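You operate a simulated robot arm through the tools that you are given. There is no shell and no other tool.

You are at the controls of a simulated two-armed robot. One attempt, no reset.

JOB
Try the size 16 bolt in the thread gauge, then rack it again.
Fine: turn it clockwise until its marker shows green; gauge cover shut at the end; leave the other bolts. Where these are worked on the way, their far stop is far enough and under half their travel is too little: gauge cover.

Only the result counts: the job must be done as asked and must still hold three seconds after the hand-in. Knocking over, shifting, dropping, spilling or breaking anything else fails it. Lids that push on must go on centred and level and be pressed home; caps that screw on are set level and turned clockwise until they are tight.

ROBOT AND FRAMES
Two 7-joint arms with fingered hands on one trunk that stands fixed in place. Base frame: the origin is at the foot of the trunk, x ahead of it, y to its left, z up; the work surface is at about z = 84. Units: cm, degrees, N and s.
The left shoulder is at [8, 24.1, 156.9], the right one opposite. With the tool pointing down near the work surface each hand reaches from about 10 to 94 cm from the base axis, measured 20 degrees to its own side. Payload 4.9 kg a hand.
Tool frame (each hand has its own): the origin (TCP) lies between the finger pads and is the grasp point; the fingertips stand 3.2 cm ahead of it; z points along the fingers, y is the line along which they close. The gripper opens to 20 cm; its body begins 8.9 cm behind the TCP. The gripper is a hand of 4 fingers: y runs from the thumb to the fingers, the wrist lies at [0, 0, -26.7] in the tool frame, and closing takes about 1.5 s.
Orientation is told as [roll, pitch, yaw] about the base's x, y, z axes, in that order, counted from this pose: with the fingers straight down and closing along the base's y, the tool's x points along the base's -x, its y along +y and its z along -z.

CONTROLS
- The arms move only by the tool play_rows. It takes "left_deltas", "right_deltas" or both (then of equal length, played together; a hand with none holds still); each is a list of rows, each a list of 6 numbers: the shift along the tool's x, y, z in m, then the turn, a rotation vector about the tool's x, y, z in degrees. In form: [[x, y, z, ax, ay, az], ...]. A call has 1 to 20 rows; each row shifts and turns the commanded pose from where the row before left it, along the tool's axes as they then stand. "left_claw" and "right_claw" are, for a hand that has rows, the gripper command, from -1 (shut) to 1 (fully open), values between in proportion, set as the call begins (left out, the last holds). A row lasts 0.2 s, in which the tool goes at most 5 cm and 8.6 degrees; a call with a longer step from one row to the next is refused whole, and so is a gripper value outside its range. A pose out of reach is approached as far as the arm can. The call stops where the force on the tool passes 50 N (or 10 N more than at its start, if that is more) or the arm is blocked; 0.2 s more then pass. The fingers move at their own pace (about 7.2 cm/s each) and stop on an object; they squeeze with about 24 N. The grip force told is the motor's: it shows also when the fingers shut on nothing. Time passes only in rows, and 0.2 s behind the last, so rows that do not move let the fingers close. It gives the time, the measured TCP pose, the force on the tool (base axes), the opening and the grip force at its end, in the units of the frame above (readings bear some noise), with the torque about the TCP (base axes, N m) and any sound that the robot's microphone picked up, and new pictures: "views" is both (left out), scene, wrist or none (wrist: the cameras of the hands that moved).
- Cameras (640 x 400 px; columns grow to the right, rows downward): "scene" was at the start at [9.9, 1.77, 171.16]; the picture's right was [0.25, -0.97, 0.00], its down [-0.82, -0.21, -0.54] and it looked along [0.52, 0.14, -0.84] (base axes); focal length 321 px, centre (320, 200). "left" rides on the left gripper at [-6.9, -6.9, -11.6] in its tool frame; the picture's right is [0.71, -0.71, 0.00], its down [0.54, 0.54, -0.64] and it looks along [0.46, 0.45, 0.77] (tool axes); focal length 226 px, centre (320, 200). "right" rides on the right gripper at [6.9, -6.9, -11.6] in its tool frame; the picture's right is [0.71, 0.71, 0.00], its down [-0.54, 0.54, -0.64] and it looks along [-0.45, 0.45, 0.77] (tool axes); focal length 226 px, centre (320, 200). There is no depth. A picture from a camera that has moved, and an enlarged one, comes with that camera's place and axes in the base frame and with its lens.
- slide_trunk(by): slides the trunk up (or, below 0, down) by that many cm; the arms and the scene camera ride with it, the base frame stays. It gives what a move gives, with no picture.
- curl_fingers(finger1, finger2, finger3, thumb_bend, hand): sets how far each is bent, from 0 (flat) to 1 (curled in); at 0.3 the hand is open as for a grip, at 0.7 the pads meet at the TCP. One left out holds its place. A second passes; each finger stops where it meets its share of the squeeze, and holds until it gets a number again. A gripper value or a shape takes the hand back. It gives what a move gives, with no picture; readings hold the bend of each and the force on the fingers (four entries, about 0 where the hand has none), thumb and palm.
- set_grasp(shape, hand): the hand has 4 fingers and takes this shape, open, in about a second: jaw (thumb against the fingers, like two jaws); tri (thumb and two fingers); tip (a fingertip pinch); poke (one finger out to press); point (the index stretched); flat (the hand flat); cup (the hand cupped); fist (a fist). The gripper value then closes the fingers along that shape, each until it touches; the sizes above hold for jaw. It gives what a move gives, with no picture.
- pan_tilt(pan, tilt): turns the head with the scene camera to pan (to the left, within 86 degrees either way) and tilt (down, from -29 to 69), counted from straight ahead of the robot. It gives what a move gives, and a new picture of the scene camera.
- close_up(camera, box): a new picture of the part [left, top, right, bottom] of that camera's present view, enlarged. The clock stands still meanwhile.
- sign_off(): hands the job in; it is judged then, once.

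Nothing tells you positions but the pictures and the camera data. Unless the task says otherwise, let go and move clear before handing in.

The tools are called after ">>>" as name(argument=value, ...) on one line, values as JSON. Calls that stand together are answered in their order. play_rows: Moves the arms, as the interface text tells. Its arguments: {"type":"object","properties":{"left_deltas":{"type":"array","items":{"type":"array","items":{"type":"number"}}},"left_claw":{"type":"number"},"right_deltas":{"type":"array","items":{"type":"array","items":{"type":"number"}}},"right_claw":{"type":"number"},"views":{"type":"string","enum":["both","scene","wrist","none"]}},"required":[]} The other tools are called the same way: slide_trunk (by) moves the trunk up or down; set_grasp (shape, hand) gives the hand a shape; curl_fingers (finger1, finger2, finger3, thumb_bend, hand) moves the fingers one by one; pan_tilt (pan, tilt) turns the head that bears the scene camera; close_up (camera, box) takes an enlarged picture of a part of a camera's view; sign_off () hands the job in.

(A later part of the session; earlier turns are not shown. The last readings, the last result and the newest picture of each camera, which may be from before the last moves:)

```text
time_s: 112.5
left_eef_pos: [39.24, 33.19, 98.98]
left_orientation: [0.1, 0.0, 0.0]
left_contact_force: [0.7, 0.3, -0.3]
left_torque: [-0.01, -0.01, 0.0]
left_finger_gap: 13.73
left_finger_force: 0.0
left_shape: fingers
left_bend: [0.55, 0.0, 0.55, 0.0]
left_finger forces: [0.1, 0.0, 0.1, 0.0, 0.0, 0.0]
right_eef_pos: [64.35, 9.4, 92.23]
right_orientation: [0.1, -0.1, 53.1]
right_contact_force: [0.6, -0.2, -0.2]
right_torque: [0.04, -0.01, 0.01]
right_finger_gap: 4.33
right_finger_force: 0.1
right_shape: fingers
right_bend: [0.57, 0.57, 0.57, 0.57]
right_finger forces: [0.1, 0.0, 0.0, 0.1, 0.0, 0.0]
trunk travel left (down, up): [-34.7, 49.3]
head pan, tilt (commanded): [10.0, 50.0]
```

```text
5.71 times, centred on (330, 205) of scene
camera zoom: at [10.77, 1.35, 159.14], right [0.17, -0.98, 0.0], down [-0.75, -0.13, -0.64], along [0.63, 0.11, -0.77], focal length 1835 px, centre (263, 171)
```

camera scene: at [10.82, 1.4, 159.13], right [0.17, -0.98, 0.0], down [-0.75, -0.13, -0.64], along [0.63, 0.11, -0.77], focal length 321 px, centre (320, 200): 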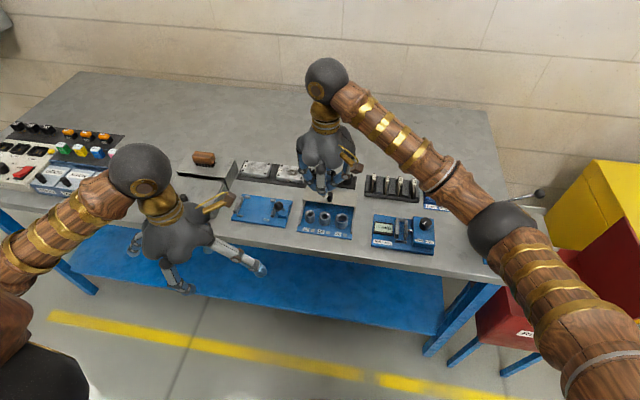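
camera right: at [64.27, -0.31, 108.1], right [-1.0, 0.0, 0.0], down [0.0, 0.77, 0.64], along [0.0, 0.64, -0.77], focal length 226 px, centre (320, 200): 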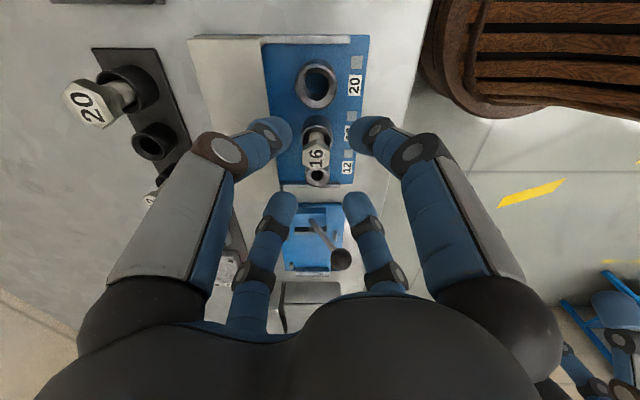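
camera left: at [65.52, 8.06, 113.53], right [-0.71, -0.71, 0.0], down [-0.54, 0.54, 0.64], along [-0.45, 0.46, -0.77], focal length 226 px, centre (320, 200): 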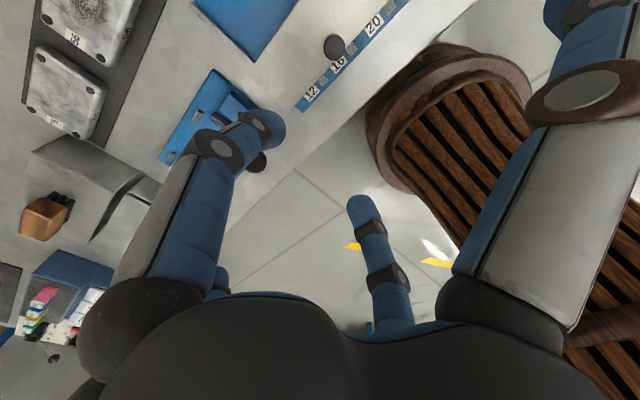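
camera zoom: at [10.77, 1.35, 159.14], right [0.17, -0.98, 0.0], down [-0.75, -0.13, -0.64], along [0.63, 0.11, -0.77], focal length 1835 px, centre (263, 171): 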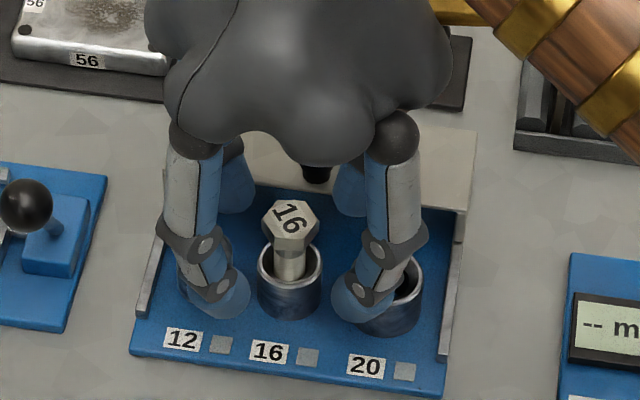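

>>> play_rows(right_deltas=[[-0.0028, -0.0004, 0.003, 0, 0, 0], [0, 0, 0, 0, 0, 0]], views="none")

>>> curl_fingers(hand="right", finger1=0.8, finger2=0.8, finger3=0.8, thumb_bend=0.8)

>>> close_up(camera="scene", box=[300, 175, 360, 230])

```text
time_s: 113.1
left_eef_pos: [39.24, 33.1, 99.0]
left_orientation: [0.0, -0.1, 0.0]
left_contact_force: [-0.4, -0.7, 0.2]
left_torque: [0.01, -0.04, 0.02]
left_finger_gap: 13.72
left_finger_force: 0.1
left_shape: fingers
left_bend: [0.55, 0.0, 0.55, 0.0]
left_finger forces: [0.0, 0.0, 0.0, 0.0, 0.0, 0.0]
right_eef_pos: [64.63, 9.53, 91.98]
right_orientation: [0.2, 0.0, 53.0]
right_contact_force: [-1.8, -0.5, 0.4]
right_torque: [-0.07, -0.01, -0.06]
right_finger_gap: 4.24
right_finger_force: 0.8
right_shape: fingers
right_bend: [0.57, 0.57, 0.57, 0.57]
right_finger forces: [0.1, 0.0, 0.1, 0.0, 1.9, 0.1]
trunk travel left (down, up): [-34.7, 49.3]
head pan, tilt (commanded): [10.0, 50.0]
```

```text
time_s: 114.1
left_eef_pos: [39.21, 33.18, 98.88]
left_orientation: [0.0, 0.1, 0.0]
left_contact_force: [0.5, -1.2, 0.4]
left_torque: [0.03, 0.0, -0.03]
left_finger_gap: 13.73
left_finger_force: 0.1
left_shape: fingers
left_bend: [0.55, 0.0, 0.55, 0.0]
left_finger forces: [0.0, 0.0, 0.0, 0.1, 0.0, 0.0]
right_eef_pos: [64.56, 9.55, 91.93]
right_orientation: [0.1, 0.0, 53.1]
right_contact_force: [-0.5, -2.6, -1.8]
right_torque: [-0.13, 0.05, 0.04]
right_finger_gap: 0.34
right_finger_force: 20.7
right_shape: fingers
right_bend: [0.67, 0.65, 0.67, 0.73]
right_finger forces: [9.3, 8.2, 8.2, 0.0, 15.5, 0.0]
trunk travel left (down, up): [-34.7, 49.3]
head pan, tilt (commanded): [10.0, 50.0]
```

```text
7.27 times, centred on (330, 202) of scene
camera zoom: at [10.8, 1.33, 159.14], right [0.17, -0.98, 0.0], down [-0.75, -0.13, -0.64], along [0.63, 0.11, -0.77], focal length 2335 px, centre (247, 182)
```

zoom: 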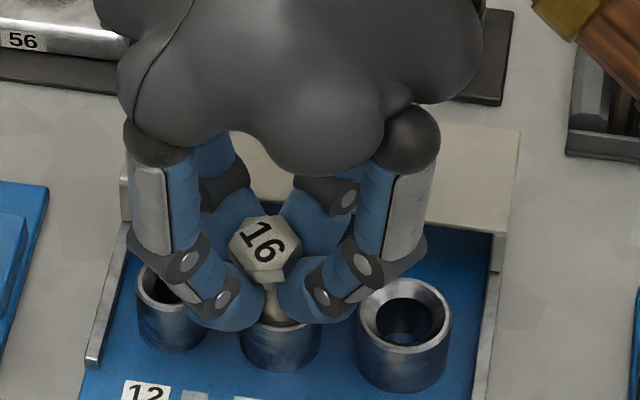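

The thumb squeezes harder and pushes the head off-centre. I'll set the thumb to a fixed bend and let finger 2 close against it to centre the bolt.

>>> curl_fingers(hand="right", finger1=0.8, finger2=0.8, finger3=0.8, thumb_bend=0.69)

>>> close_up(camera="scene", box=[300, 175, 360, 230])

```text
time_s: 115.1
left_eef_pos: [39.18, 33.14, 99.03]
left_orientation: [0.0, -0.1, -0.1]
left_contact_force: [-0.8, 0.6, 0.6]
left_torque: [0.03, -0.03, 0.0]
left_finger_gap: 13.73
left_finger_force: 0.1
left_shape: fingers
left_bend: [0.55, 0.0, 0.55, 0.0]
left_finger forces: [0.0, 0.1, 0.1, 0.0, 0.0, 0.0]
right_eef_pos: [64.59, 9.58, 92.08]
right_orientation: [0.0, 0.0, 53.0]
right_contact_force: [-0.5, -0.8, -1.9]
right_torque: [-0.04, 0.06, -0.03]
right_finger_gap: 0.35
right_finger_force: 12.7
right_shape: fingers
right_bend: [0.68, 0.67, 0.68, 0.69]
right_finger forces: [8.6, 6.7, 7.3, 0.1, 2.9, 0.0]
trunk travel left (down, up): [-34.7, 49.3]
head pan, tilt (commanded): [10.0, 50.0]
```

```text
7.27 times, centred on (330, 202) of scene
camera zoom: at [10.78, 1.35, 159.14], right [0.17, -0.98, 0.0], down [-0.75, -0.13, -0.64], along [0.63, 0.11, -0.77], focal length 2335 px, centre (247, 182)
```

zoom: 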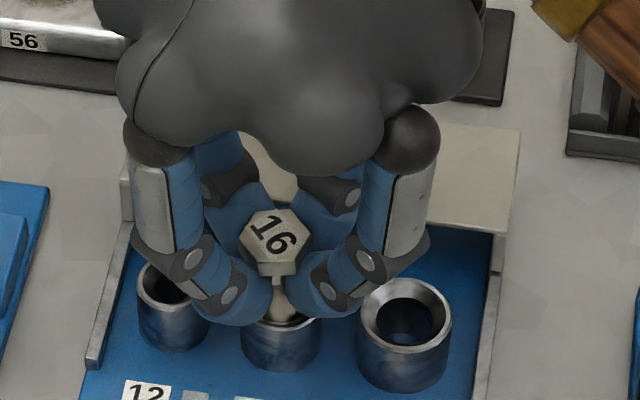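

Now the bolt is centred and upright. Turning clockwise again in steps.

>>> play_rows(right_deltas=[[0, 0, 0.001, 0, 0, 8], [0, 0, 0.001, 0, 0, 8], [0, 0, 0, 0, 0, 8], [0, 0, 0, 0, 0, 8], [0, 0, 0, 0, 0, 0]], views="none")

>>> close_up(camera="scene", box=[290, 170, 370, 240])

```text
time_s: 116.3
left_eef_pos: [39.24, 33.03, 99.01]
left_orientation: [0.1, 0.1, 0.0]
left_contact_force: [0.0, -1.0, -0.8]
left_torque: [-0.01, 0.03, -0.03]
left_finger_gap: 13.71
left_finger_force: 0.1
left_shape: fingers
left_bend: [0.55, 0.0, 0.55, 0.0]
left_finger forces: [0.0, 0.0, 0.0, 0.1, 0.0, 0.0]
right_eef_pos: [64.65, 9.59, 91.71]
right_orientation: [0.1, 0.1, 20.9]
right_contact_force: [-0.4, -1.1, -0.9]
right_torque: [-0.04, 0.05, -0.03]
right_finger_gap: 0.33
right_finger_force: 13.4
right_shape: fingers
right_bend: [0.68, 0.67, 0.68, 0.69]
right_finger forces: [8.9, 6.6, 7.3, 0.0, 3.0, 0.0]
trunk travel left (down, up): [-34.7, 49.3]
head pan, tilt (commanded): [10.0, 50.0]
```

```text
5.71 times, centred on (330, 205) of scene
camera zoom: at [10.78, 1.35, 159.14], right [0.17, -0.98, 0.0], down [-0.75, -0.13, -0.64], along [0.63, 0.11, -0.77], focal length 1835 px, centre (263, 171)
```

zoom: 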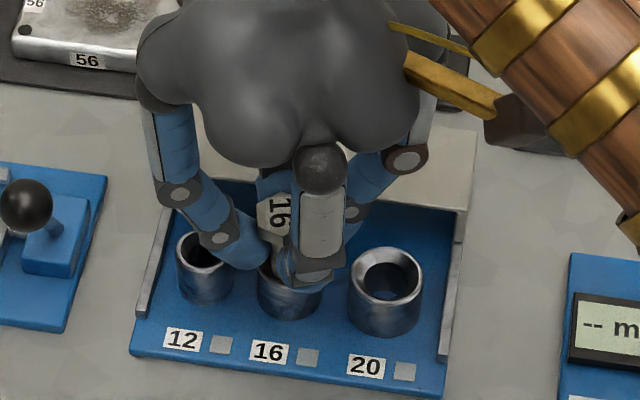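

>>> play_rows(right_deltas=[[0, 0, 0.0005, 0, 0, 8], [0, 0, 0.0005, 0, 0, 8], [0, 0, 0, 0, 0, 8], [0, 0, 0, 0, 0, 8], [0, 0, 0, 0, 0, 8]], views="none")

>>> close_up(camera="scene", box=[290, 170, 370, 240])

>>> close_up(camera="right", box=[256, 90, 384, 240])

```text
time_s: 117.5
left_eef_pos: [39.22, 33.18, 99.03]
left_orientation: [0.0, 0.1, 0.0]
left_contact_force: [-0.6, 0.2, -0.3]
left_torque: [0.0, 0.01, -0.01]
left_finger_gap: 13.7
left_finger_force: 0.0
left_shape: fingers
left_bend: [0.55, 0.0, 0.55, 0.0]
left_finger forces: [0.0, 0.0, 0.0, 0.0, 0.0, 0.0]
right_eef_pos: [64.6, 9.53, 91.69]
right_orientation: [0.0, 0.1, -19.0]
right_contact_force: [-1.7, -1.2, -1.6]
right_torque: [-0.06, 0.08, 0.0]
right_finger_gap: 0.35
right_finger_force: 12.9
right_shape: fingers
right_bend: [0.68, 0.67, 0.68, 0.69]
right_finger forces: [9.1, 6.5, 7.6, 0.0, 3.5, 0.0]
trunk travel left (down, up): [-34.7, 49.3]
head pan, tilt (commanded): [10.0, 50.0]
```

```text
5.71 times, centred on (330, 205) of scene
camera zoom: at [10.77, 1.35, 159.14], right [0.17, -0.98, 0.0], down [-0.75, -0.13, -0.64], along [0.63, 0.11, -0.77], focal length 1835 px, centre (263, 171)
```

zoom: 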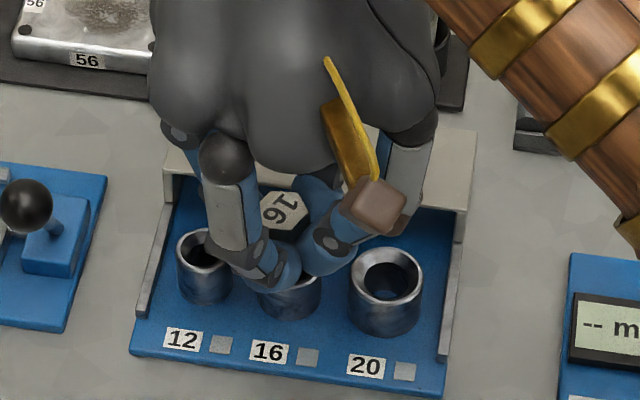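

```text
2.67 times, centred on (320, 165) of right
camera zoom: at [55.88, 5.41, 103.27], right [-0.44, 0.9, 0.0], down [0.69, 0.33, 0.64], along [0.58, 0.28, -0.77], focal length 603 px, centre (320, 293)
```

zoom: 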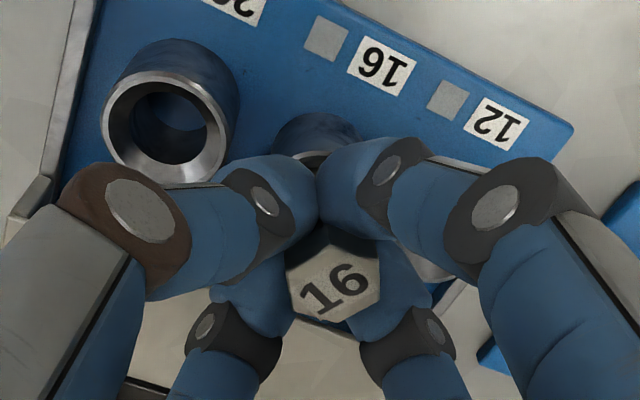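

>>> play_rows(right_deltas=[[0, 0, 0.0005, 0, 0, 8], [0, 0, 0.0005, 0, 0, 8], [0, 0, 0.0005, 0, 0, 8], [0, 0, 0.0005, 0, 0, 8], [0, 0, 0, 0, 0, 8]], views="none")

>>> close_up(camera="scene", box=[290, 170, 370, 240])

>>> close_up(camera="right", box=[256, 90, 384, 240])

```text
time_s: 118.7
left_eef_pos: [39.2, 33.08, 99.1]
left_orientation: [0.0, 0.0, 0.1]
left_contact_force: [0.2, 0.4, 0.6]
left_torque: [0.0, 0.02, -0.01]
left_finger_gap: 13.72
left_finger_force: 0.2
left_shape: fingers
left_bend: [0.55, 0.0, 0.55, 0.0]
left_finger forces: [0.1, 0.0, 0.1, 0.1, 0.1, 0.0]
right_eef_pos: [64.6, 9.53, 91.43]
right_orientation: [-0.1, 0.1, -59.1]
right_contact_force: [-1.8, -1.4, -1.6]
right_torque: [-0.02, 0.11, 0.0]
right_finger_gap: 0.34
right_finger_force: 13.1
right_shape: fingers
right_bend: [0.68, 0.67, 0.68, 0.69]
right_finger forces: [8.8, 6.2, 7.8, 0.0, 3.7, 0.0]
trunk travel left (down, up): [-34.7, 49.3]
head pan, tilt (commanded): [10.0, 50.0]
```

```text
5.71 times, centred on (330, 205) of scene
camera zoom: at [10.76, 1.35, 159.14], right [0.17, -0.98, 0.0], down [-0.75, -0.13, -0.64], along [0.63, 0.11, -0.77], focal length 1835 px, centre (263, 171)
```

zoom: 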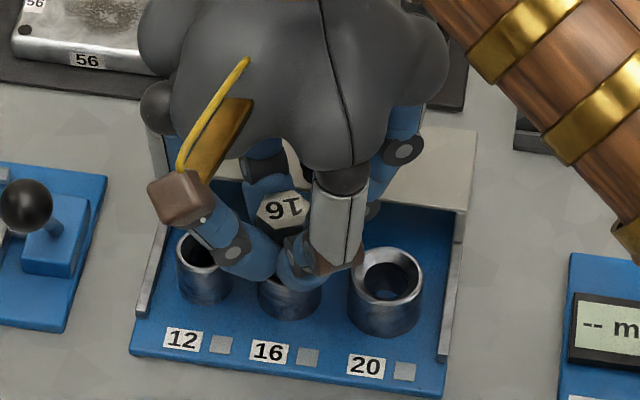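

```text
2.67 times, centred on (320, 165) of right
camera zoom: at [55.2, 12.03, 103.05], right [0.24, 0.97, 0.0], down [0.74, -0.19, 0.64], along [0.62, -0.16, -0.77], focal length 603 px, centre (320, 293)
```

zoom: 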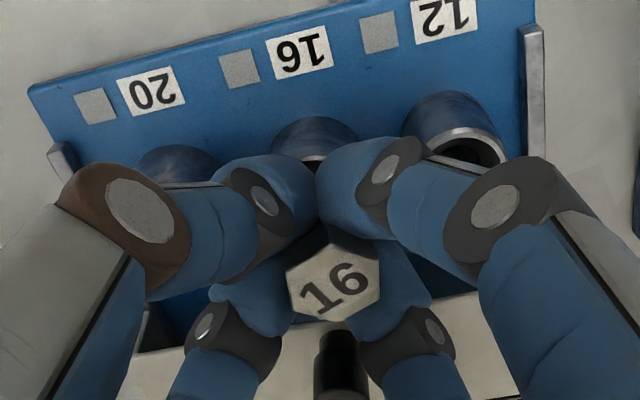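

The marker is still grey; the hand is carrying the bolt's weight, so it is riding high. I'll press the bolt down gently until it seats, then continue turning.

>>> play_rows(right_deltas=[[0, 0, 0.002, 0, 0, 0], [0, 0, 0.002, 0, 0, 0], [0, 0, 0, 0, 0, 0]], views="none")

>>> play_rows(right_deltas=[[0, 0, 0.002, 0, 0, 0], [0, 0, 0.002, 0, 0, 0], [0, 0, 0, 0, 0, 0]], views="none")

>>> close_up(camera="scene", box=[290, 170, 370, 240])

```text
time_s: 119.5
left_eef_pos: [39.17, 33.14, 99.06]
left_orientation: [0.0, 0.1, 0.0]
left_contact_force: [-0.2, 0.3, -0.2]
left_torque: [-0.02, -0.02, 0.01]
left_finger_gap: 13.71
left_finger_force: 0.0
left_shape: fingers
left_bend: [0.55, 0.0, 0.55, 0.0]
left_finger forces: [0.1, 0.0, 0.0, 0.1, 0.0, 0.0]
right_eef_pos: [64.57, 9.62, 91.12]
right_orientation: [0.1, 0.1, -59.1]
right_contact_force: [-2.3, -1.9, 3.5]
right_torque: [-0.06, 0.07, -0.03]
right_finger_gap: 0.35
right_finger_force: 14.4
right_shape: fingers
right_bend: [0.68, 0.67, 0.68, 0.68]
right_finger forces: [9.2, 6.4, 8.7, 0.0, 4.1, 0.0]
trunk travel left (down, up): [-34.7, 49.3]
head pan, tilt (commanded): [10.0, 50.0]
```

```text
time_s: 120.3
left_eef_pos: [39.19, 33.14, 99.17]
left_orientation: [-0.1, 0.0, -0.1]
left_contact_force: [0.9, -0.1, -0.1]
left_torque: [0.01, 0.0, 0.04]
left_finger_gap: 13.73
left_finger_force: 0.0
left_shape: fingers
left_bend: [0.55, 0.0, 0.55, 0.0]
left_finger forces: [0.0, 0.1, 0.0, 0.0, 0.0, 0.1]
right_eef_pos: [64.44, 9.48, 90.94]
right_orientation: [0.2, 0.0, -59.1]
right_contact_force: [0.9, -1.1, 25.2]
right_torque: [-0.05, -0.05, -0.01]
right_finger_gap: 0.27
right_finger_force: 22.4
right_shape: fingers
right_bend: [0.68, 0.67, 0.68, 0.69]
right_finger forces: [12.0, 9.5, 12.7, 0.0, 9.7, 0.0]
trunk travel left (down, up): [-34.7, 49.3]
head pan, tilt (commanded): [10.0, 50.0]
```

```text
5.71 times, centred on (330, 205) of scene
camera zoom: at [10.52, 1.3, 159.19], right [0.17, -0.98, 0.0], down [-0.75, -0.13, -0.64], along [0.63, 0.11, -0.77], focal length 1835 px, centre (263, 171)
```

zoom: 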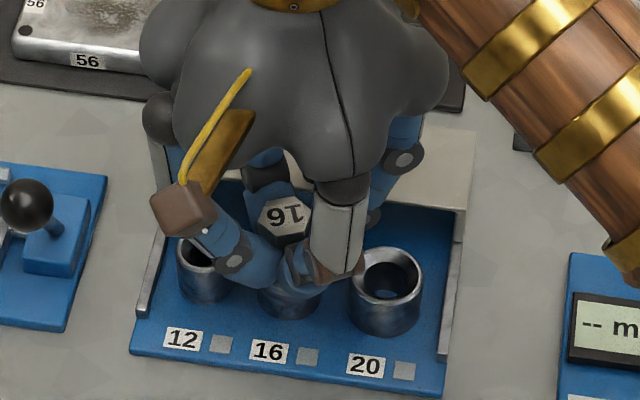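

>>> play_rows(right_deltas=[[0, 0, -0.002, 0, 0, 0], [0, 0, 0, 0, 0, 8], [0, 0, 0, 0, 0, 8], [0, 0, 0, 0, 0, 8], [0, 0, 0, 0, 0, 8]], views="none")

>>> close_up(camera="scene", box=[290, 170, 370, 240])

>>> close_up(camera="right", box=[256, 90, 384, 240])

```text
time_s: 121.5
left_eef_pos: [39.01, 33.11, 99.07]
left_orientation: [0.0, -0.1, 0.0]
left_contact_force: [0.6, -0.1, -0.6]
left_torque: [-0.01, 0.02, -0.01]
left_finger_gap: 13.7
left_finger_force: 0.0
left_shape: fingers
left_bend: [0.55, 0.0, 0.55, 0.0]
left_finger forces: [0.0, 0.0, 0.0, 0.0, 0.1, 0.0]
right_eef_pos: [64.39, 9.59, 90.84]
right_orientation: [-0.1, 0.0, -91.1]
right_contact_force: [-3.0, 3.5, 13.2]
right_torque: [-0.25, -0.46, 0.46]
right_finger_gap: 0.16
right_finger_force: 25.6
right_shape: fingers
right_bend: [0.68, 0.67, 0.68, 0.68]
right_finger forces: [10.3, 26.0, 11.6, 0.0, 2.4, 0.0]
trunk travel left (down, up): [-34.7, 49.3]
head pan, tilt (commanded): [10.0, 50.0]
```

```text
5.71 times, centred on (330, 205) of scene
camera zoom: at [10.58, 1.4, 159.15], right [0.17, -0.98, 0.0], down [-0.75, -0.13, -0.64], along [0.63, 0.11, -0.77], focal length 1835 px, centre (263, 171)
```

zoom: 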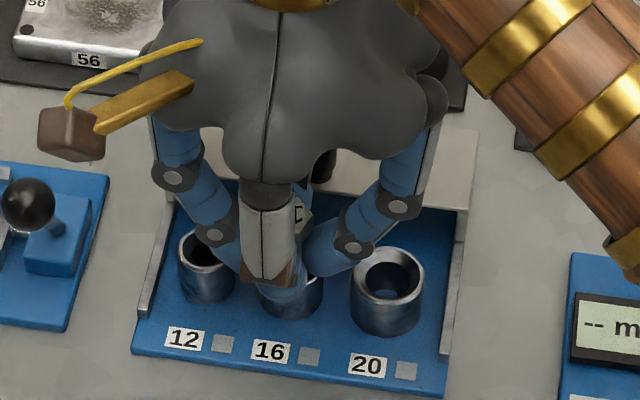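

```text
2.67 times, centred on (320, 165) of right
camera zoom: at [57.71, 16.74, 102.52], right [0.72, 0.69, 0.0], down [0.53, -0.55, 0.64], along [0.45, -0.46, -0.77], focal length 603 px, centre (320, 293)
```

zoom: 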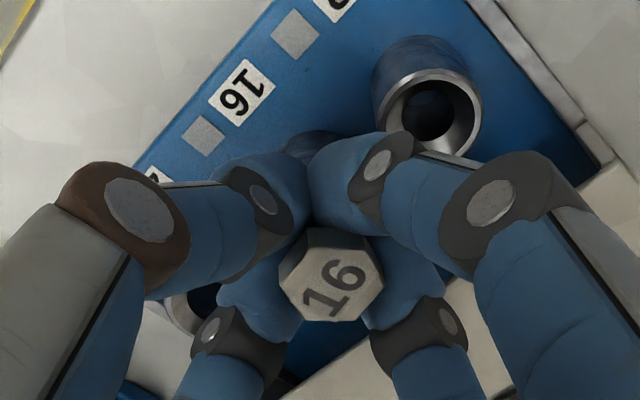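

>>> curl_fingers(hand="right", finger1=0.62, finger2=0.66, finger3=0.62, thumb_bend=0.62)

>>> play_rows(right_deltas=[[0, 0, -0.005, 0, 0, 0], [0, 0, -0.007, 0, 0, 0], [0, 0, 0, 0, 0, 0]], views="none")

>>> close_up(camera="scene", box=[290, 170, 370, 240])

>>> close_up(camera="right", box=[256, 90, 384, 240])

```text
time_s: 122.5
left_eef_pos: [39.1, 33.14, 98.92]
left_orientation: [0.0, 0.0, -0.1]
left_contact_force: [-0.9, -0.5, 0.2]
left_torque: [0.03, 0.01, 0.04]
left_finger_gap: 13.74
left_finger_force: 0.1
left_shape: fingers
left_bend: [0.55, 0.0, 0.55, 0.0]
left_finger forces: [0.0, 0.0, 0.0, 0.1, 0.0, 0.1]
right_eef_pos: [64.37, 9.57, 90.91]
right_orientation: [-0.1, -0.1, -90.9]
right_contact_force: [-5.0, 9.8, 9.1]
right_torque: [0.15, -0.19, 0.29]
right_finger_gap: 2.14
right_finger_force: 12.5
right_shape: fingers
right_bend: [0.64, 0.67, 0.66, 0.62]
right_finger forces: [4.0, 13.4, 7.4, 0.0, 0.0, 0.0]
trunk travel left (down, up): [-34.7, 49.3]
head pan, tilt (commanded): [10.0, 50.0]
```

```text
time_s: 123.3
left_eef_pos: [39.21, 33.03, 98.99]
left_orientation: [0.0, 0.0, -0.1]
left_contact_force: [0.6, -0.2, -0.1]
left_torque: [-0.03, 0.01, 0.04]
left_finger_gap: 13.72
left_finger_force: 0.0
left_shape: fingers
left_bend: [0.55, 0.0, 0.55, 0.0]
left_finger forces: [0.0, 0.0, 0.0, 0.2, 0.0, 0.0]
right_eef_pos: [64.58, 9.45, 92.06]
right_orientation: [-0.1, 0.0, -91.2]
right_contact_force: [-0.6, -0.2, 0.5]
right_torque: [-0.01, -0.03, 0.0]
right_finger_gap: 2.54
right_finger_force: 1.0
right_shape: fingers
right_bend: [0.62, 0.67, 0.62, 0.62]
right_finger forces: [0.0, 1.5, 0.1, 0.0, 0.1, 0.0]
trunk travel left (down, up): [-34.7, 49.3]
head pan, tilt (commanded): [10.0, 50.0]
```

```text
5.71 times, centred on (330, 205) of scene
camera zoom: at [10.76, 1.34, 159.14], right [0.17, -0.98, 0.0], down [-0.75, -0.13, -0.64], along [0.63, 0.11, -0.77], focal length 1835 px, centre (263, 171)
```

zoom: 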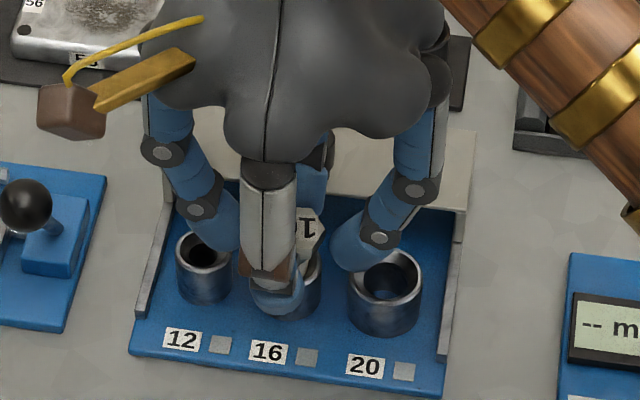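

```text
2.67 times, centred on (320, 165) of right
camera zoom: at [57.94, 16.58, 103.69], right [0.72, 0.69, 0.0], down [0.53, -0.55, 0.64], along [0.45, -0.46, -0.77], focal length 603 px, centre (320, 293)
```

zoom: 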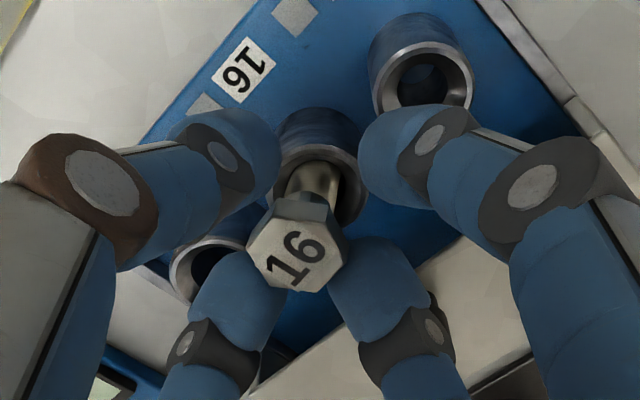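

The bolt stands loosely and turns freely, so more turning is needed. I'll open the fingers, rewind the hand counter-clockwise without touching the bolt, and take another stroke.

>>> play_rows(right_deltas=[[0, 0, -0.01, 0, 0, 0], [0, 0, -0.005, 0, 0, 0]], views="none")

>>> curl_fingers(hand="right", finger1=0.57, finger2=0.57, finger3=0.57, thumb_bend=0.57)

>>> play_rows(right_deltas=[[0, 0, 0, 0, 0, -8], [0, 0, 0, 0, 0, -8], [0, 0, 0, 0, 0, -8], [0, 0, 0, 0, 0, -8], [0, 0, 0, 0, 0, -8], [0, 0, 0, 0, 0, -8], [0, 0, 0, 0, 0, -8], [0, 0, 0, 0, 0, -8], [0, 0, 0, 0, 0, -8], [0, 0, 0, 0, 0, -8], [0, 0, 0, 0, 0, -8], [0, 0, 0, 0, 0, -8], [0, 0, 0, 0, 0, -8], [0, 0, 0, 0, 0, -8], [0, 0, 0, 0, 0, -8], [0, 0, 0, 0, 0, -8], [0, 0, 0, 0, 0, -8], [0, 0, 0, 0, 0, -8], [0, 0, 0, 0, 0, 0]], views="none")

>>> close_up(camera="scene", box=[290, 170, 370, 240])

>>> close_up(camera="right", box=[256, 90, 384, 240])

```text
time_s: 123.9
left_eef_pos: [39.18, 33.09, 99.05]
left_orientation: [0.0, 0.0, 0.0]
left_contact_force: [-0.6, 0.8, 0.0]
left_torque: [0.01, 0.04, 0.03]
left_finger_gap: 13.73
left_finger_force: 0.0
left_shape: fingers
left_bend: [0.55, 0.0, 0.55, 0.0]
left_finger forces: [0.1, 0.0, 0.0, 0.1, 0.1, 0.0]
right_eef_pos: [64.69, 9.65, 93.6]
right_orientation: [-0.1, 0.0, -91.0]
right_contact_force: [0.2, -0.6, 0.2]
right_torque: [0.0, 0.03, -0.02]
right_finger_gap: 2.57
right_finger_force: 0.1
right_shape: fingers
right_bend: [0.62, 0.66, 0.62, 0.62]
right_finger forces: [0.0, 0.0, 0.0, 0.0, 0.0, 0.0]
trunk travel left (down, up): [-34.7, 49.3]
head pan, tilt (commanded): [10.0, 50.0]
```

```text
time_s: 124.9
left_eef_pos: [39.2, 33.12, 99.08]
left_orientation: [0.0, 0.0, 0.0]
left_contact_force: [-0.7, -0.6, 0.5]
left_torque: [0.0, 0.01, 0.0]
left_finger_gap: 13.74
left_finger_force: 0.2
left_shape: fingers
left_bend: [0.55, 0.0, 0.55, 0.0]
left_finger forces: [0.0, 0.0, 0.1, 0.0, 0.1, 0.1]
right_eef_pos: [64.53, 9.64, 93.56]
right_orientation: [0.0, 0.1, -91.0]
right_contact_force: [-6.9, 1.9, 2.6]
right_torque: [0.05, 0.06, 0.01]
right_finger_gap: 4.7
right_finger_force: 3.3
right_shape: fingers
right_bend: [0.56, 0.6, 0.56, 0.56]
right_finger forces: [0.0, 7.1, 0.0, 0.0, 0.1, 0.0]
trunk travel left (down, up): [-34.7, 49.3]
head pan, tilt (commanded): [10.0, 50.0]
```

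```text
time_s: 128.9
left_eef_pos: [39.12, 33.13, 98.91]
left_orientation: [0.1, 0.0, 0.1]
left_contact_force: [-0.2, -0.4, 0.1]
left_torque: [0.0, 0.01, 0.03]
left_finger_gap: 13.74
left_finger_force: 0.0
left_shape: fingers
left_bend: [0.55, 0.0, 0.55, 0.0]
left_finger forces: [0.0, 0.0, 0.1, 0.0, 0.1, 0.0]
right_eef_pos: [64.58, 9.59, 93.46]
right_orientation: [0.1, 0.0, 53.2]
right_contact_force: [-0.3, -0.3, 0.4]
right_torque: [-0.03, -0.01, 0.0]
right_finger_gap: 4.71
right_finger_force: 0.1
right_shape: fingers
right_bend: [0.56, 0.56, 0.56, 0.56]
right_finger forces: [0.1, 0.0, 0.0, 0.0, 0.0, 0.0]
trunk travel left (down, up): [-34.7, 49.3]
head pan, tilt (commanded): [10.0, 50.0]
```

```text
5.71 times, centred on (330, 205) of scene
camera zoom: at [10.8, 1.33, 159.14], right [0.17, -0.98, 0.0], down [-0.75, -0.13, -0.64], along [0.63, 0.11, -0.77], focal length 1835 px, centre (263, 171)
```

zoom: 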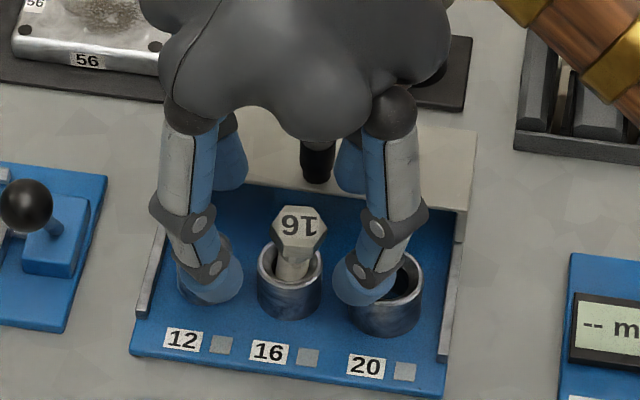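

```text
2.67 times, centred on (320, 165) of right
camera zoom: at [66.02, 0.01, 105.13], right [-0.99, -0.14, 0.0], down [-0.11, 0.76, 0.64], along [-0.09, 0.64, -0.77], focal length 603 px, centre (320, 293)
```

zoom: 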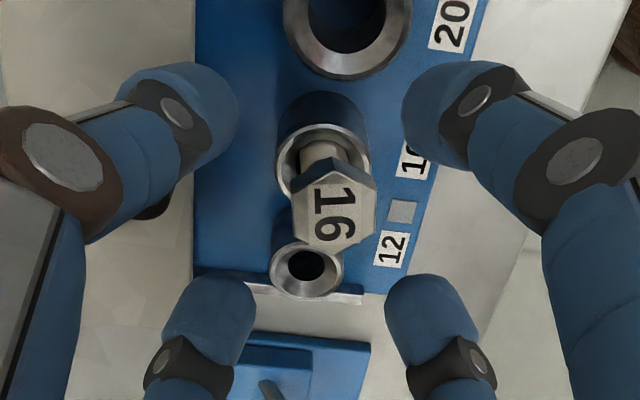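

The label has now turned about 180°. I'll lower around the head again, close with the thumb fixed, seat the bolt lightly and continue clockwise.

>>> play_rows(right_deltas=[[0, 0, 0.008, 0, 0, 0], [0, 0, 0.008, 0, 0, 0], [0, 0, 0, 0, 0, 0]], views="none")

>>> curl_fingers(hand="right", finger1=0.8, finger2=0.8, finger3=0.8, thumb_bend=0.69)

>>> close_up(camera="scene", box=[300, 175, 360, 230])

```text
time_s: 129.7
left_eef_pos: [39.08, 33.02, 99.07]
left_orientation: [0.0, -0.1, -0.1]
left_contact_force: [-0.1, -0.1, 0.4]
left_torque: [-0.02, 0.02, -0.01]
left_finger_gap: 13.72
left_finger_force: 0.0
left_shape: fingers
left_bend: [0.55, 0.0, 0.55, 0.0]
left_finger forces: [0.0, 0.1, 0.1, 0.0, 0.1, 0.0]
right_eef_pos: [64.62, 9.43, 92.15]
right_orientation: [0.0, 0.0, 53.0]
right_contact_force: [-0.8, -4.4, 26.5]
right_torque: [-0.85, -1.03, -0.19]
right_finger_gap: 4.61
right_finger_force: 13.2
right_shape: fingers
right_bend: [0.56, 0.56, 0.56, 0.56]
right_finger forces: [0.1, 0.0, 0.0, 0.1, 26.5, 0.1]
trunk travel left (down, up): [-34.7, 49.3]
head pan, tilt (commanded): [10.0, 50.0]
```

```text
time_s: 130.7
left_eef_pos: [39.29, 33.23, 98.97]
left_orientation: [-0.1, -0.1, 0.0]
left_contact_force: [0.6, -0.5, -0.4]
left_torque: [0.07, 0.0, 0.02]
left_finger_gap: 13.73
left_finger_force: 0.1
left_shape: fingers
left_bend: [0.55, 0.0, 0.55, 0.0]
left_finger forces: [0.0, 0.1, 0.0, 0.0, 0.0, 0.0]
right_eef_pos: [64.56, 9.58, 91.9]
right_orientation: [0.2, -0.1, 53.0]
right_contact_force: [0.3, -0.6, -0.6]
right_torque: [0.01, 0.0, -0.01]
right_finger_gap: 0.69
right_finger_force: 14.2
right_shape: fingers
right_bend: [0.67, 0.67, 0.67, 0.67]
right_finger forces: [8.5, 7.4, 8.3, 0.1, 4.9, 0.0]
trunk travel left (down, up): [-34.7, 49.3]
head pan, tilt (commanded): [10.0, 50.0]
```

```text
7.27 times, centred on (330, 202) of scene
camera zoom: at [10.76, 1.37, 159.14], right [0.17, -0.98, 0.0], down [-0.75, -0.13, -0.64], along [0.63, 0.11, -0.77], focal length 2335 px, centre (247, 182)
```

zoom: 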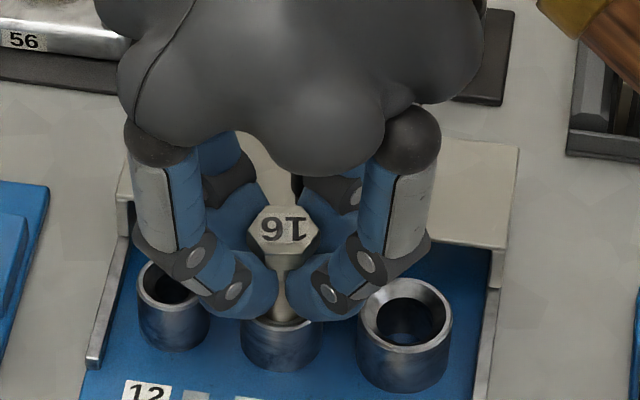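

Evenly gripped and upright. Seating it lightly and then turning.

>>> play_rows(right_deltas=[[0, 0, 0.002, 0, 0, 0], [0, 0, 0.001, 0, 0, 0], [0, 0, 0, 0, 0, 0]], views="none")

>>> play_rows(right_deltas=[[0, 0, 0.001, 0, 0, 0], [0, 0, 0.001, 0, 0, 0], [0, 0, 0, 0, 0, 0]], views="none")

```text
time_s: 131.5
left_eef_pos: [39.26, 33.2, 99.04]
left_orientation: [0.1, 0.1, -0.1]
left_contact_force: [0.2, -0.4, 0.1]
left_torque: [-0.01, 0.02, 0.0]
left_finger_gap: 13.7
left_finger_force: 0.0
left_shape: fingers
left_bend: [0.55, 0.0, 0.55, 0.0]
left_finger forces: [0.0, 0.1, 0.1, 0.0, 0.0, 0.1]
right_eef_pos: [64.59, 9.56, 91.66]
right_orientation: [0.1, 0.0, 53.1]
right_contact_force: [-1.7, 0.1, 0.9]
right_torque: [-0.02, 0.08, -0.03]
right_finger_gap: 0.72
right_finger_force: 15.0
right_shape: fingers
right_bend: [0.67, 0.67, 0.67, 0.67]
right_finger forces: [8.6, 7.6, 8.3, 0.0, 5.0, 0.0]
trunk travel left (down, up): [-34.7, 49.3]
head pan, tilt (commanded): [10.0, 50.0]
```

```text
time_s: 132.3
left_eef_pos: [39.25, 33.08, 99.08]
left_orientation: [0.1, 0.1, 0.0]
left_contact_force: [-0.5, -0.5, -0.2]
left_torque: [-0.02, 0.04, 0.02]
left_finger_gap: 13.69
left_finger_force: 0.1
left_shape: fingers
left_bend: [0.55, 0.0, 0.55, 0.0]
left_finger forces: [0.0, 0.0, 0.1, 0.0, 0.1, 0.0]
right_eef_pos: [64.58, 9.65, 91.45]
right_orientation: [0.2, 0.1, 53.0]
right_contact_force: [-0.8, -0.2, -1.0]
right_torque: [0.03, 0.0, 0.0]
right_finger_gap: 0.7
right_finger_force: 14.8
right_shape: fingers
right_bend: [0.67, 0.67, 0.67, 0.67]
right_finger forces: [8.5, 7.5, 8.3, 0.0, 4.9, 0.1]
trunk travel left (down, up): [-34.7, 49.3]
head pan, tilt (commanded): [10.0, 50.0]
```

>>> play_rows(right_deltas=[[0, 0, 0.0015, 0, 0, 0], [0, 0, 0.001, 0, 0, 0], [0, 0, 0, 0, 0, 8], [0, 0, 0, 0, 0, 8], [0, 0, 0, 0, 0, 8], [0, 0, 0, 0, 0, 8]], views="none")

>>> close_up(camera="scene", box=[290, 170, 370, 240])

```text
time_s: 133.7
left_eef_pos: [39.14, 33.09, 98.9]
left_orientation: [0.1, 0.0, 0.1]
left_contact_force: [0.3, -0.6, -0.8]
left_torque: [0.01, -0.04, 0.01]
left_finger_gap: 13.72
left_finger_force: 0.0
left_shape: fingers
left_bend: [0.55, 0.0, 0.55, 0.0]
left_finger forces: [0.0, 0.0, 0.0, 0.0, 0.0, 0.0]
right_eef_pos: [64.52, 9.6, 91.28]
right_orientation: [0.0, 0.0, 20.9]
right_contact_force: [-0.1, -0.1, -1.3]
right_torque: [0.02, -0.01, -0.02]
right_finger_gap: 0.68
right_finger_force: 14.6
right_shape: fingers
right_bend: [0.67, 0.68, 0.67, 0.67]
right_finger forces: [8.9, 7.6, 8.8, 0.1, 5.1, 0.1]
trunk travel left (down, up): [-34.7, 49.3]
head pan, tilt (commanded): [10.0, 50.0]
```

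```text
5.71 times, centred on (330, 205) of scene
camera zoom: at [10.78, 1.36, 159.14], right [0.17, -0.98, 0.0], down [-0.75, -0.13, -0.64], along [0.63, 0.11, -0.77], focal length 1835 px, centre (263, 171)
```

zoom: 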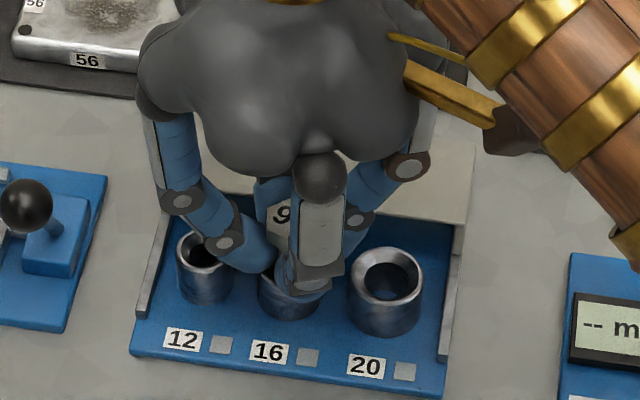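

>>> play_rows(right_deltas=[[0, 0, -0.003, 0, 0, 0], [0, 0, 0, 0, 0, 8], [0, 0, 0, 0, 0, 8], [0, 0, 0, 0, 0, 8], [0, 0, 0, 0, 0, 8], [0, 0, 0, 0, 0, 8], [0, 0, 0, 0, 0, 8], [0, 0, 0, 0, 0, 8], [0, 0, 0, 0, 0, 8]], views="none")

>>> close_up(camera="scene", box=[290, 170, 370, 240])

```text
time_s: 135.7
left_eef_pos: [39.28, 33.1, 98.94]
left_orientation: [0.0, 0.1, 0.1]
left_contact_force: [-0.5, -0.2, -0.2]
left_torque: [0.0, 0.0, -0.01]
left_finger_gap: 13.69
left_finger_force: 0.1
left_shape: fingers
left_bend: [0.55, 0.0, 0.55, 0.0]
left_finger forces: [0.1, 0.1, 0.1, 0.0, 0.0, 0.1]
right_eef_pos: [64.77, 9.64, 91.4]
right_orientation: [-0.1, 0.1, -43.2]
right_contact_force: [1.4, -0.7, -1.0]
right_torque: [0.02, -0.02, -0.03]
right_finger_gap: 0.7
right_finger_force: 15.3
right_shape: fingers
right_bend: [0.67, 0.68, 0.67, 0.67]
right_finger forces: [8.8, 7.4, 8.7, 0.0, 5.0, 0.0]
trunk travel left (down, up): [-34.7, 49.3]
head pan, tilt (commanded): [10.0, 50.0]
```

```text
5.71 times, centred on (330, 205) of scene
camera zoom: at [10.8, 1.36, 159.14], right [0.17, -0.98, 0.0], down [-0.75, -0.13, -0.64], along [0.63, 0.11, -0.77], focal length 1835 px, centre (263, 171)
```

zoom: 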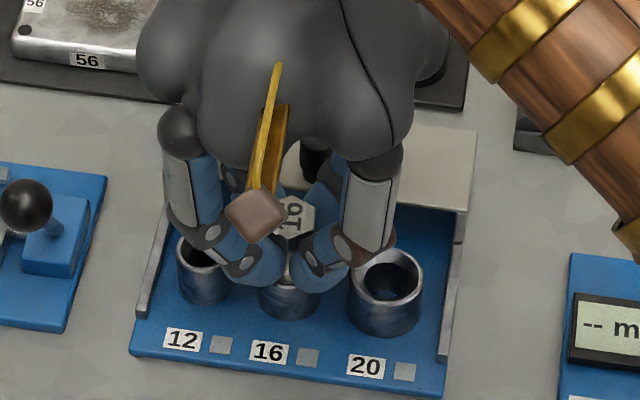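

>>> play_rows(right_deltas=[[0, 0, 0.002, 0, 0, 0], [0, 0, 0.002, 0, 0, 0], [0, 0, 0, 0, 0, 0]], views="none")

>>> play_rows(right_deltas=[[0, 0, 0.001, 0, 0, 0], [0, 0, 0.001, 0, 0, 0], [0, 0, 0, 0, 0, 0]], views="none")

>>> close_up(camera="right", box=[256, 90, 384, 240])

```text
time_s: 136.5
left_eef_pos: [39.16, 33.14, 99.09]
left_orientation: [0.0, 0.0, 0.1]
left_contact_force: [-0.1, 0.0, -0.3]
left_torque: [0.01, 0.02, -0.03]
left_finger_gap: 13.7
left_finger_force: 0.1
left_shape: fingers
left_bend: [0.55, 0.0, 0.55, 0.0]
left_finger forces: [0.0, 0.0, 0.0, 0.0, 0.0, 0.0]
right_eef_pos: [64.65, 9.58, 91.12]
right_orientation: [-0.1, 0.0, -43.1]
right_contact_force: [0.3, 0.0, 2.9]
right_torque: [0.03, -0.04, -0.03]
right_finger_gap: 0.71
right_finger_force: 15.0
right_shape: fingers
right_bend: [0.67, 0.68, 0.67, 0.67]
right_finger forces: [8.9, 7.5, 9.0, 0.0, 5.0, 0.0]
trunk travel left (down, up): [-34.7, 49.3]
head pan, tilt (commanded): [10.0, 50.0]
```

```text
time_s: 137.3
left_eef_pos: [39.2, 33.09, 99.07]
left_orientation: [0.0, 0.0, 0.0]
left_contact_force: [-0.2, -0.1, -0.8]
left_torque: [-0.02, 0.0, -0.01]
left_finger_gap: 13.71
left_finger_force: 0.1
left_shape: fingers
left_bend: [0.55, 0.0, 0.55, 0.0]
left_finger forces: [0.0, 0.0, 0.1, 0.1, 0.0, 0.0]
right_eef_pos: [64.64, 9.55, 91.02]
right_orientation: [0.1, 0.0, -43.0]
right_contact_force: [1.6, 0.5, 15.3]
right_torque: [0.02, -0.04, 0.03]
right_finger_gap: 0.67
right_finger_force: 17.2
right_shape: fingers
right_bend: [0.67, 0.67, 0.67, 0.67]
right_finger forces: [10.2, 8.9, 11.0, 0.1, 4.7, 0.0]
trunk travel left (down, up): [-34.7, 49.3]
head pan, tilt (commanded): [10.0, 50.0]
```

```text
2.67 times, centred on (320, 165) of right
camera zoom: at [54.88, 9.3, 102.67], right [-0.04, 1.0, 0.0], down [0.77, 0.03, 0.64], along [0.64, 0.02, -0.77], focal length 603 px, centre (320, 293)
```

zoom: 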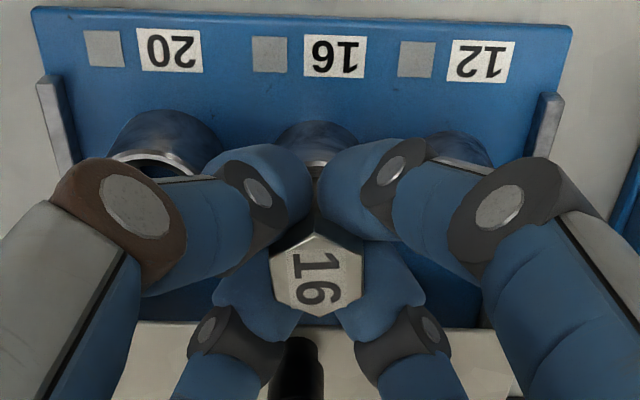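

>>> play_rows(right_deltas=[[0, 0, 0, 0, 0, 8], [0, 0, 0, 0, 0, 8], [0, 0, 0, 0, 0, 8]], views="none")

>>> close_up(camera="scene", box=[290, 170, 370, 240])

>>> close_up(camera="right", box=[256, 90, 384, 240])

```text
time_s: 138.1
left_eef_pos: [39.13, 33.07, 99.13]
left_orientation: [0.0, 0.0, -0.2]
left_contact_force: [0.2, 0.2, 0.3]
left_torque: [0.01, -0.02, 0.0]
left_finger_gap: 13.76
left_finger_force: 0.2
left_shape: fingers
left_bend: [0.55, 0.0, 0.55, 0.0]
left_finger forces: [0.0, 0.0, 0.0, 0.0, 0.1, 0.0]
right_eef_pos: [64.52, 9.55, 91.0]
right_orientation: [0.0, 0.0, -67.1]
right_contact_force: [1.2, -1.7, 15.3]
right_torque: [-0.01, 0.0, 0.08]
right_finger_gap: 0.49
right_finger_force: 18.0
right_shape: fingers
right_bend: [0.67, 0.68, 0.67, 0.67]
right_finger forces: [11.8, 8.3, 11.4, 0.0, 5.1, 0.1]
trunk travel left (down, up): [-34.7, 49.3]
head pan, tilt (commanded): [10.0, 50.0]
```

```text
5.71 times, centred on (330, 205) of scene
camera zoom: at [10.63, 1.31, 159.15], right [0.17, -0.98, 0.0], down [-0.75, -0.13, -0.64], along [0.63, 0.11, -0.77], focal length 1835 px, centre (263, 171)
```

zoom: 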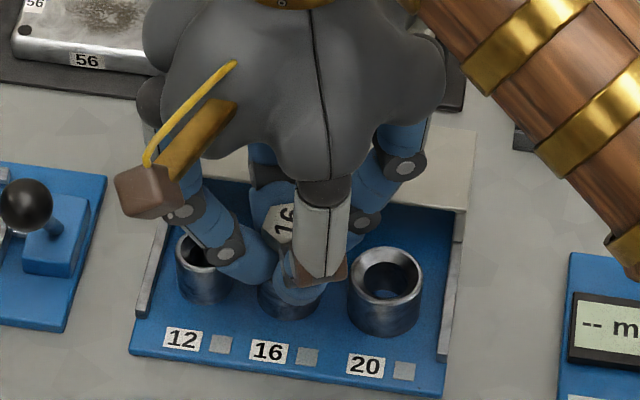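

```text
2.67 times, centred on (320, 165) of right
camera zoom: at [55.55, 13.29, 102.61], right [0.38, 0.93, 0.0], down [0.71, -0.29, 0.64], along [0.6, -0.24, -0.77], focal length 603 px, centre (320, 293)
```

zoom: 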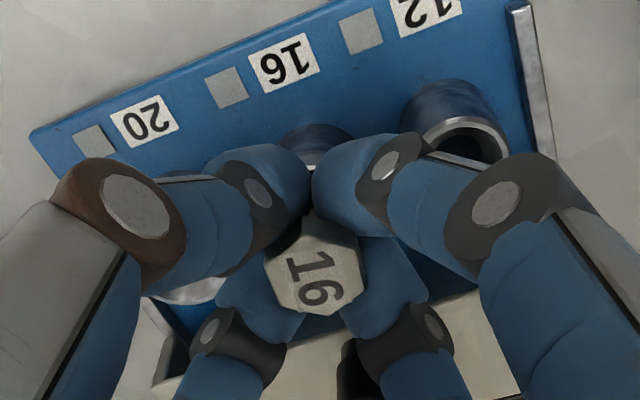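

Still grey after roughly 300°, though part of that turning was with the bolt slightly lifted. I'll pass the knob with a small lift and keep going clockwise with the bolt seated.

>>> play_rows(right_deltas=[[0, 0, -0.006, 0, 0, 0], [0, 0, 0, 0, 0, 8], [0, 0, 0, 0, 0, 8], [0, 0, 0, 0, 0, 8], [0, 0, 0, 0, 0, 8], [0, 0, 0, 0, 0, 8], [0, 0, 0.003, 0, 0, 4], [0, 0, 0.002, 0, 0, 0], [0, 0, 0, 0, 0, 0]], views="none")

>>> close_up(camera="scene", box=[290, 170, 370, 240])

>>> close_up(camera="right", box=[256, 90, 384, 240])

```text
time_s: 140.1
left_eef_pos: [39.17, 33.13, 98.96]
left_orientation: [0.0, 0.1, 0.0]
left_contact_force: [-0.2, 0.0, 1.0]
left_torque: [0.0, 0.03, 0.02]
left_finger_gap: 13.73
left_finger_force: 0.1
left_shape: fingers
left_bend: [0.55, 0.0, 0.55, 0.0]
left_finger forces: [0.0, 0.0, 0.0, 0.0, 0.0, 0.0]
right_eef_pos: [64.52, 9.66, 91.18]
right_orientation: [-0.1, 0.0, -111.0]
right_contact_force: [0.5, -1.4, 0.4]
right_torque: [-0.08, -0.04, -0.03]
right_finger_gap: 0.58
right_finger_force: 15.6
right_shape: fingers
right_bend: [0.67, 0.68, 0.67, 0.67]
right_finger forces: [9.4, 7.9, 9.9, 0.1, 4.8, 0.0]
trunk travel left (down, up): [-34.7, 49.3]
head pan, tilt (commanded): [10.0, 50.0]
```

```text
5.71 times, centred on (330, 205) of scene
camera zoom: at [10.76, 1.34, 159.14], right [0.17, -0.98, 0.0], down [-0.75, -0.13, -0.64], along [0.63, 0.11, -0.77], focal length 1835 px, centre (263, 171)
```

zoom: 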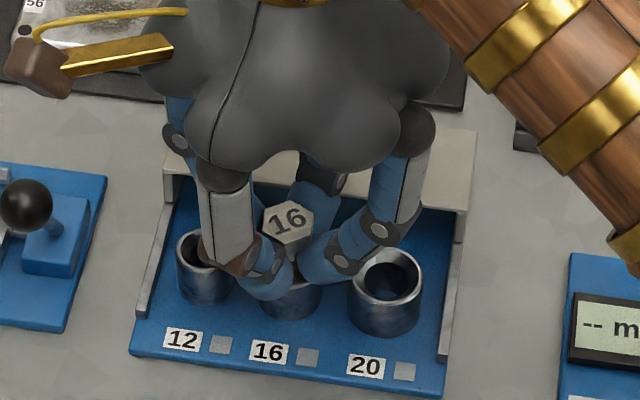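

```text
2.67 times, centred on (320, 165) of right
camera zoom: at [60.68, 18.52, 102.68], right [0.91, 0.41, 0.0], down [0.31, -0.7, 0.64], along [0.26, -0.59, -0.77], focal length 603 px, centre (320, 293)
```

zoom: 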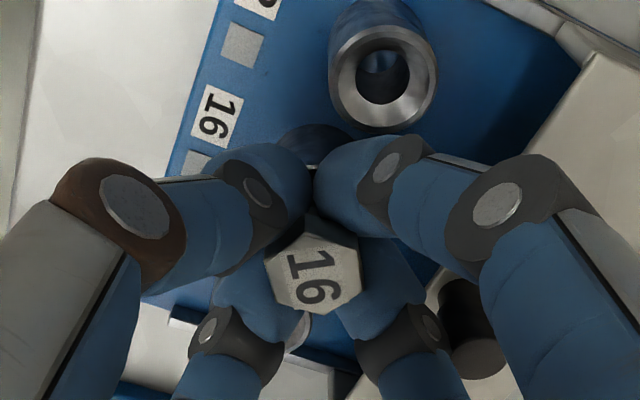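

>>> play_rows(right_deltas=[[0, 0, 0.001, 0, 0, 8], [0, 0, 0, 0, 0, 8], [0, 0, 0, 0, 0, 8], [0, 0, 0, 0, 0, 8]], views="none")

>>> close_up(camera="scene", box=[290, 170, 370, 240])

```text
time_s: 141.1
left_eef_pos: [39.13, 33.08, 99.02]
left_orientation: [0.1, 0.0, -0.1]
left_contact_force: [-0.5, -0.2, 0.2]
left_torque: [-0.02, 0.02, -0.01]
left_finger_gap: 13.75
left_finger_force: 0.1
left_shape: fingers
left_bend: [0.55, 0.0, 0.55, 0.0]
left_finger forces: [0.0, 0.1, 0.0, 0.1, 0.0, 0.1]
right_eef_pos: [64.6, 9.54, 91.04]
right_orientation: [-0.1, 0.0, -143.1]
right_contact_force: [-0.6, -4.4, 9.5]
right_torque: [-0.14, -0.02, 0.06]
right_finger_gap: 0.53
right_finger_force: 16.5
right_shape: fingers
right_bend: [0.67, 0.68, 0.67, 0.68]
right_finger forces: [9.3, 9.2, 10.1, 0.0, 4.1, 0.1]
trunk travel left (down, up): [-34.7, 49.3]
head pan, tilt (commanded): [10.0, 50.0]
```

```text
5.71 times, centred on (330, 205) of scene
camera zoom: at [10.68, 1.28, 159.15], right [0.17, -0.98, 0.0], down [-0.75, -0.13, -0.64], along [0.63, 0.11, -0.77], focal length 1835 px, centre (263, 171)
```

zoom: 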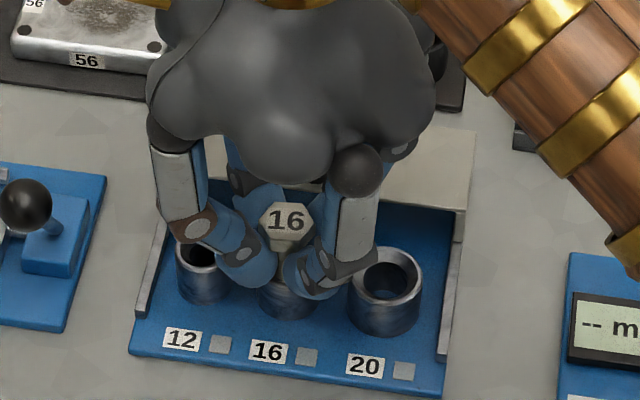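

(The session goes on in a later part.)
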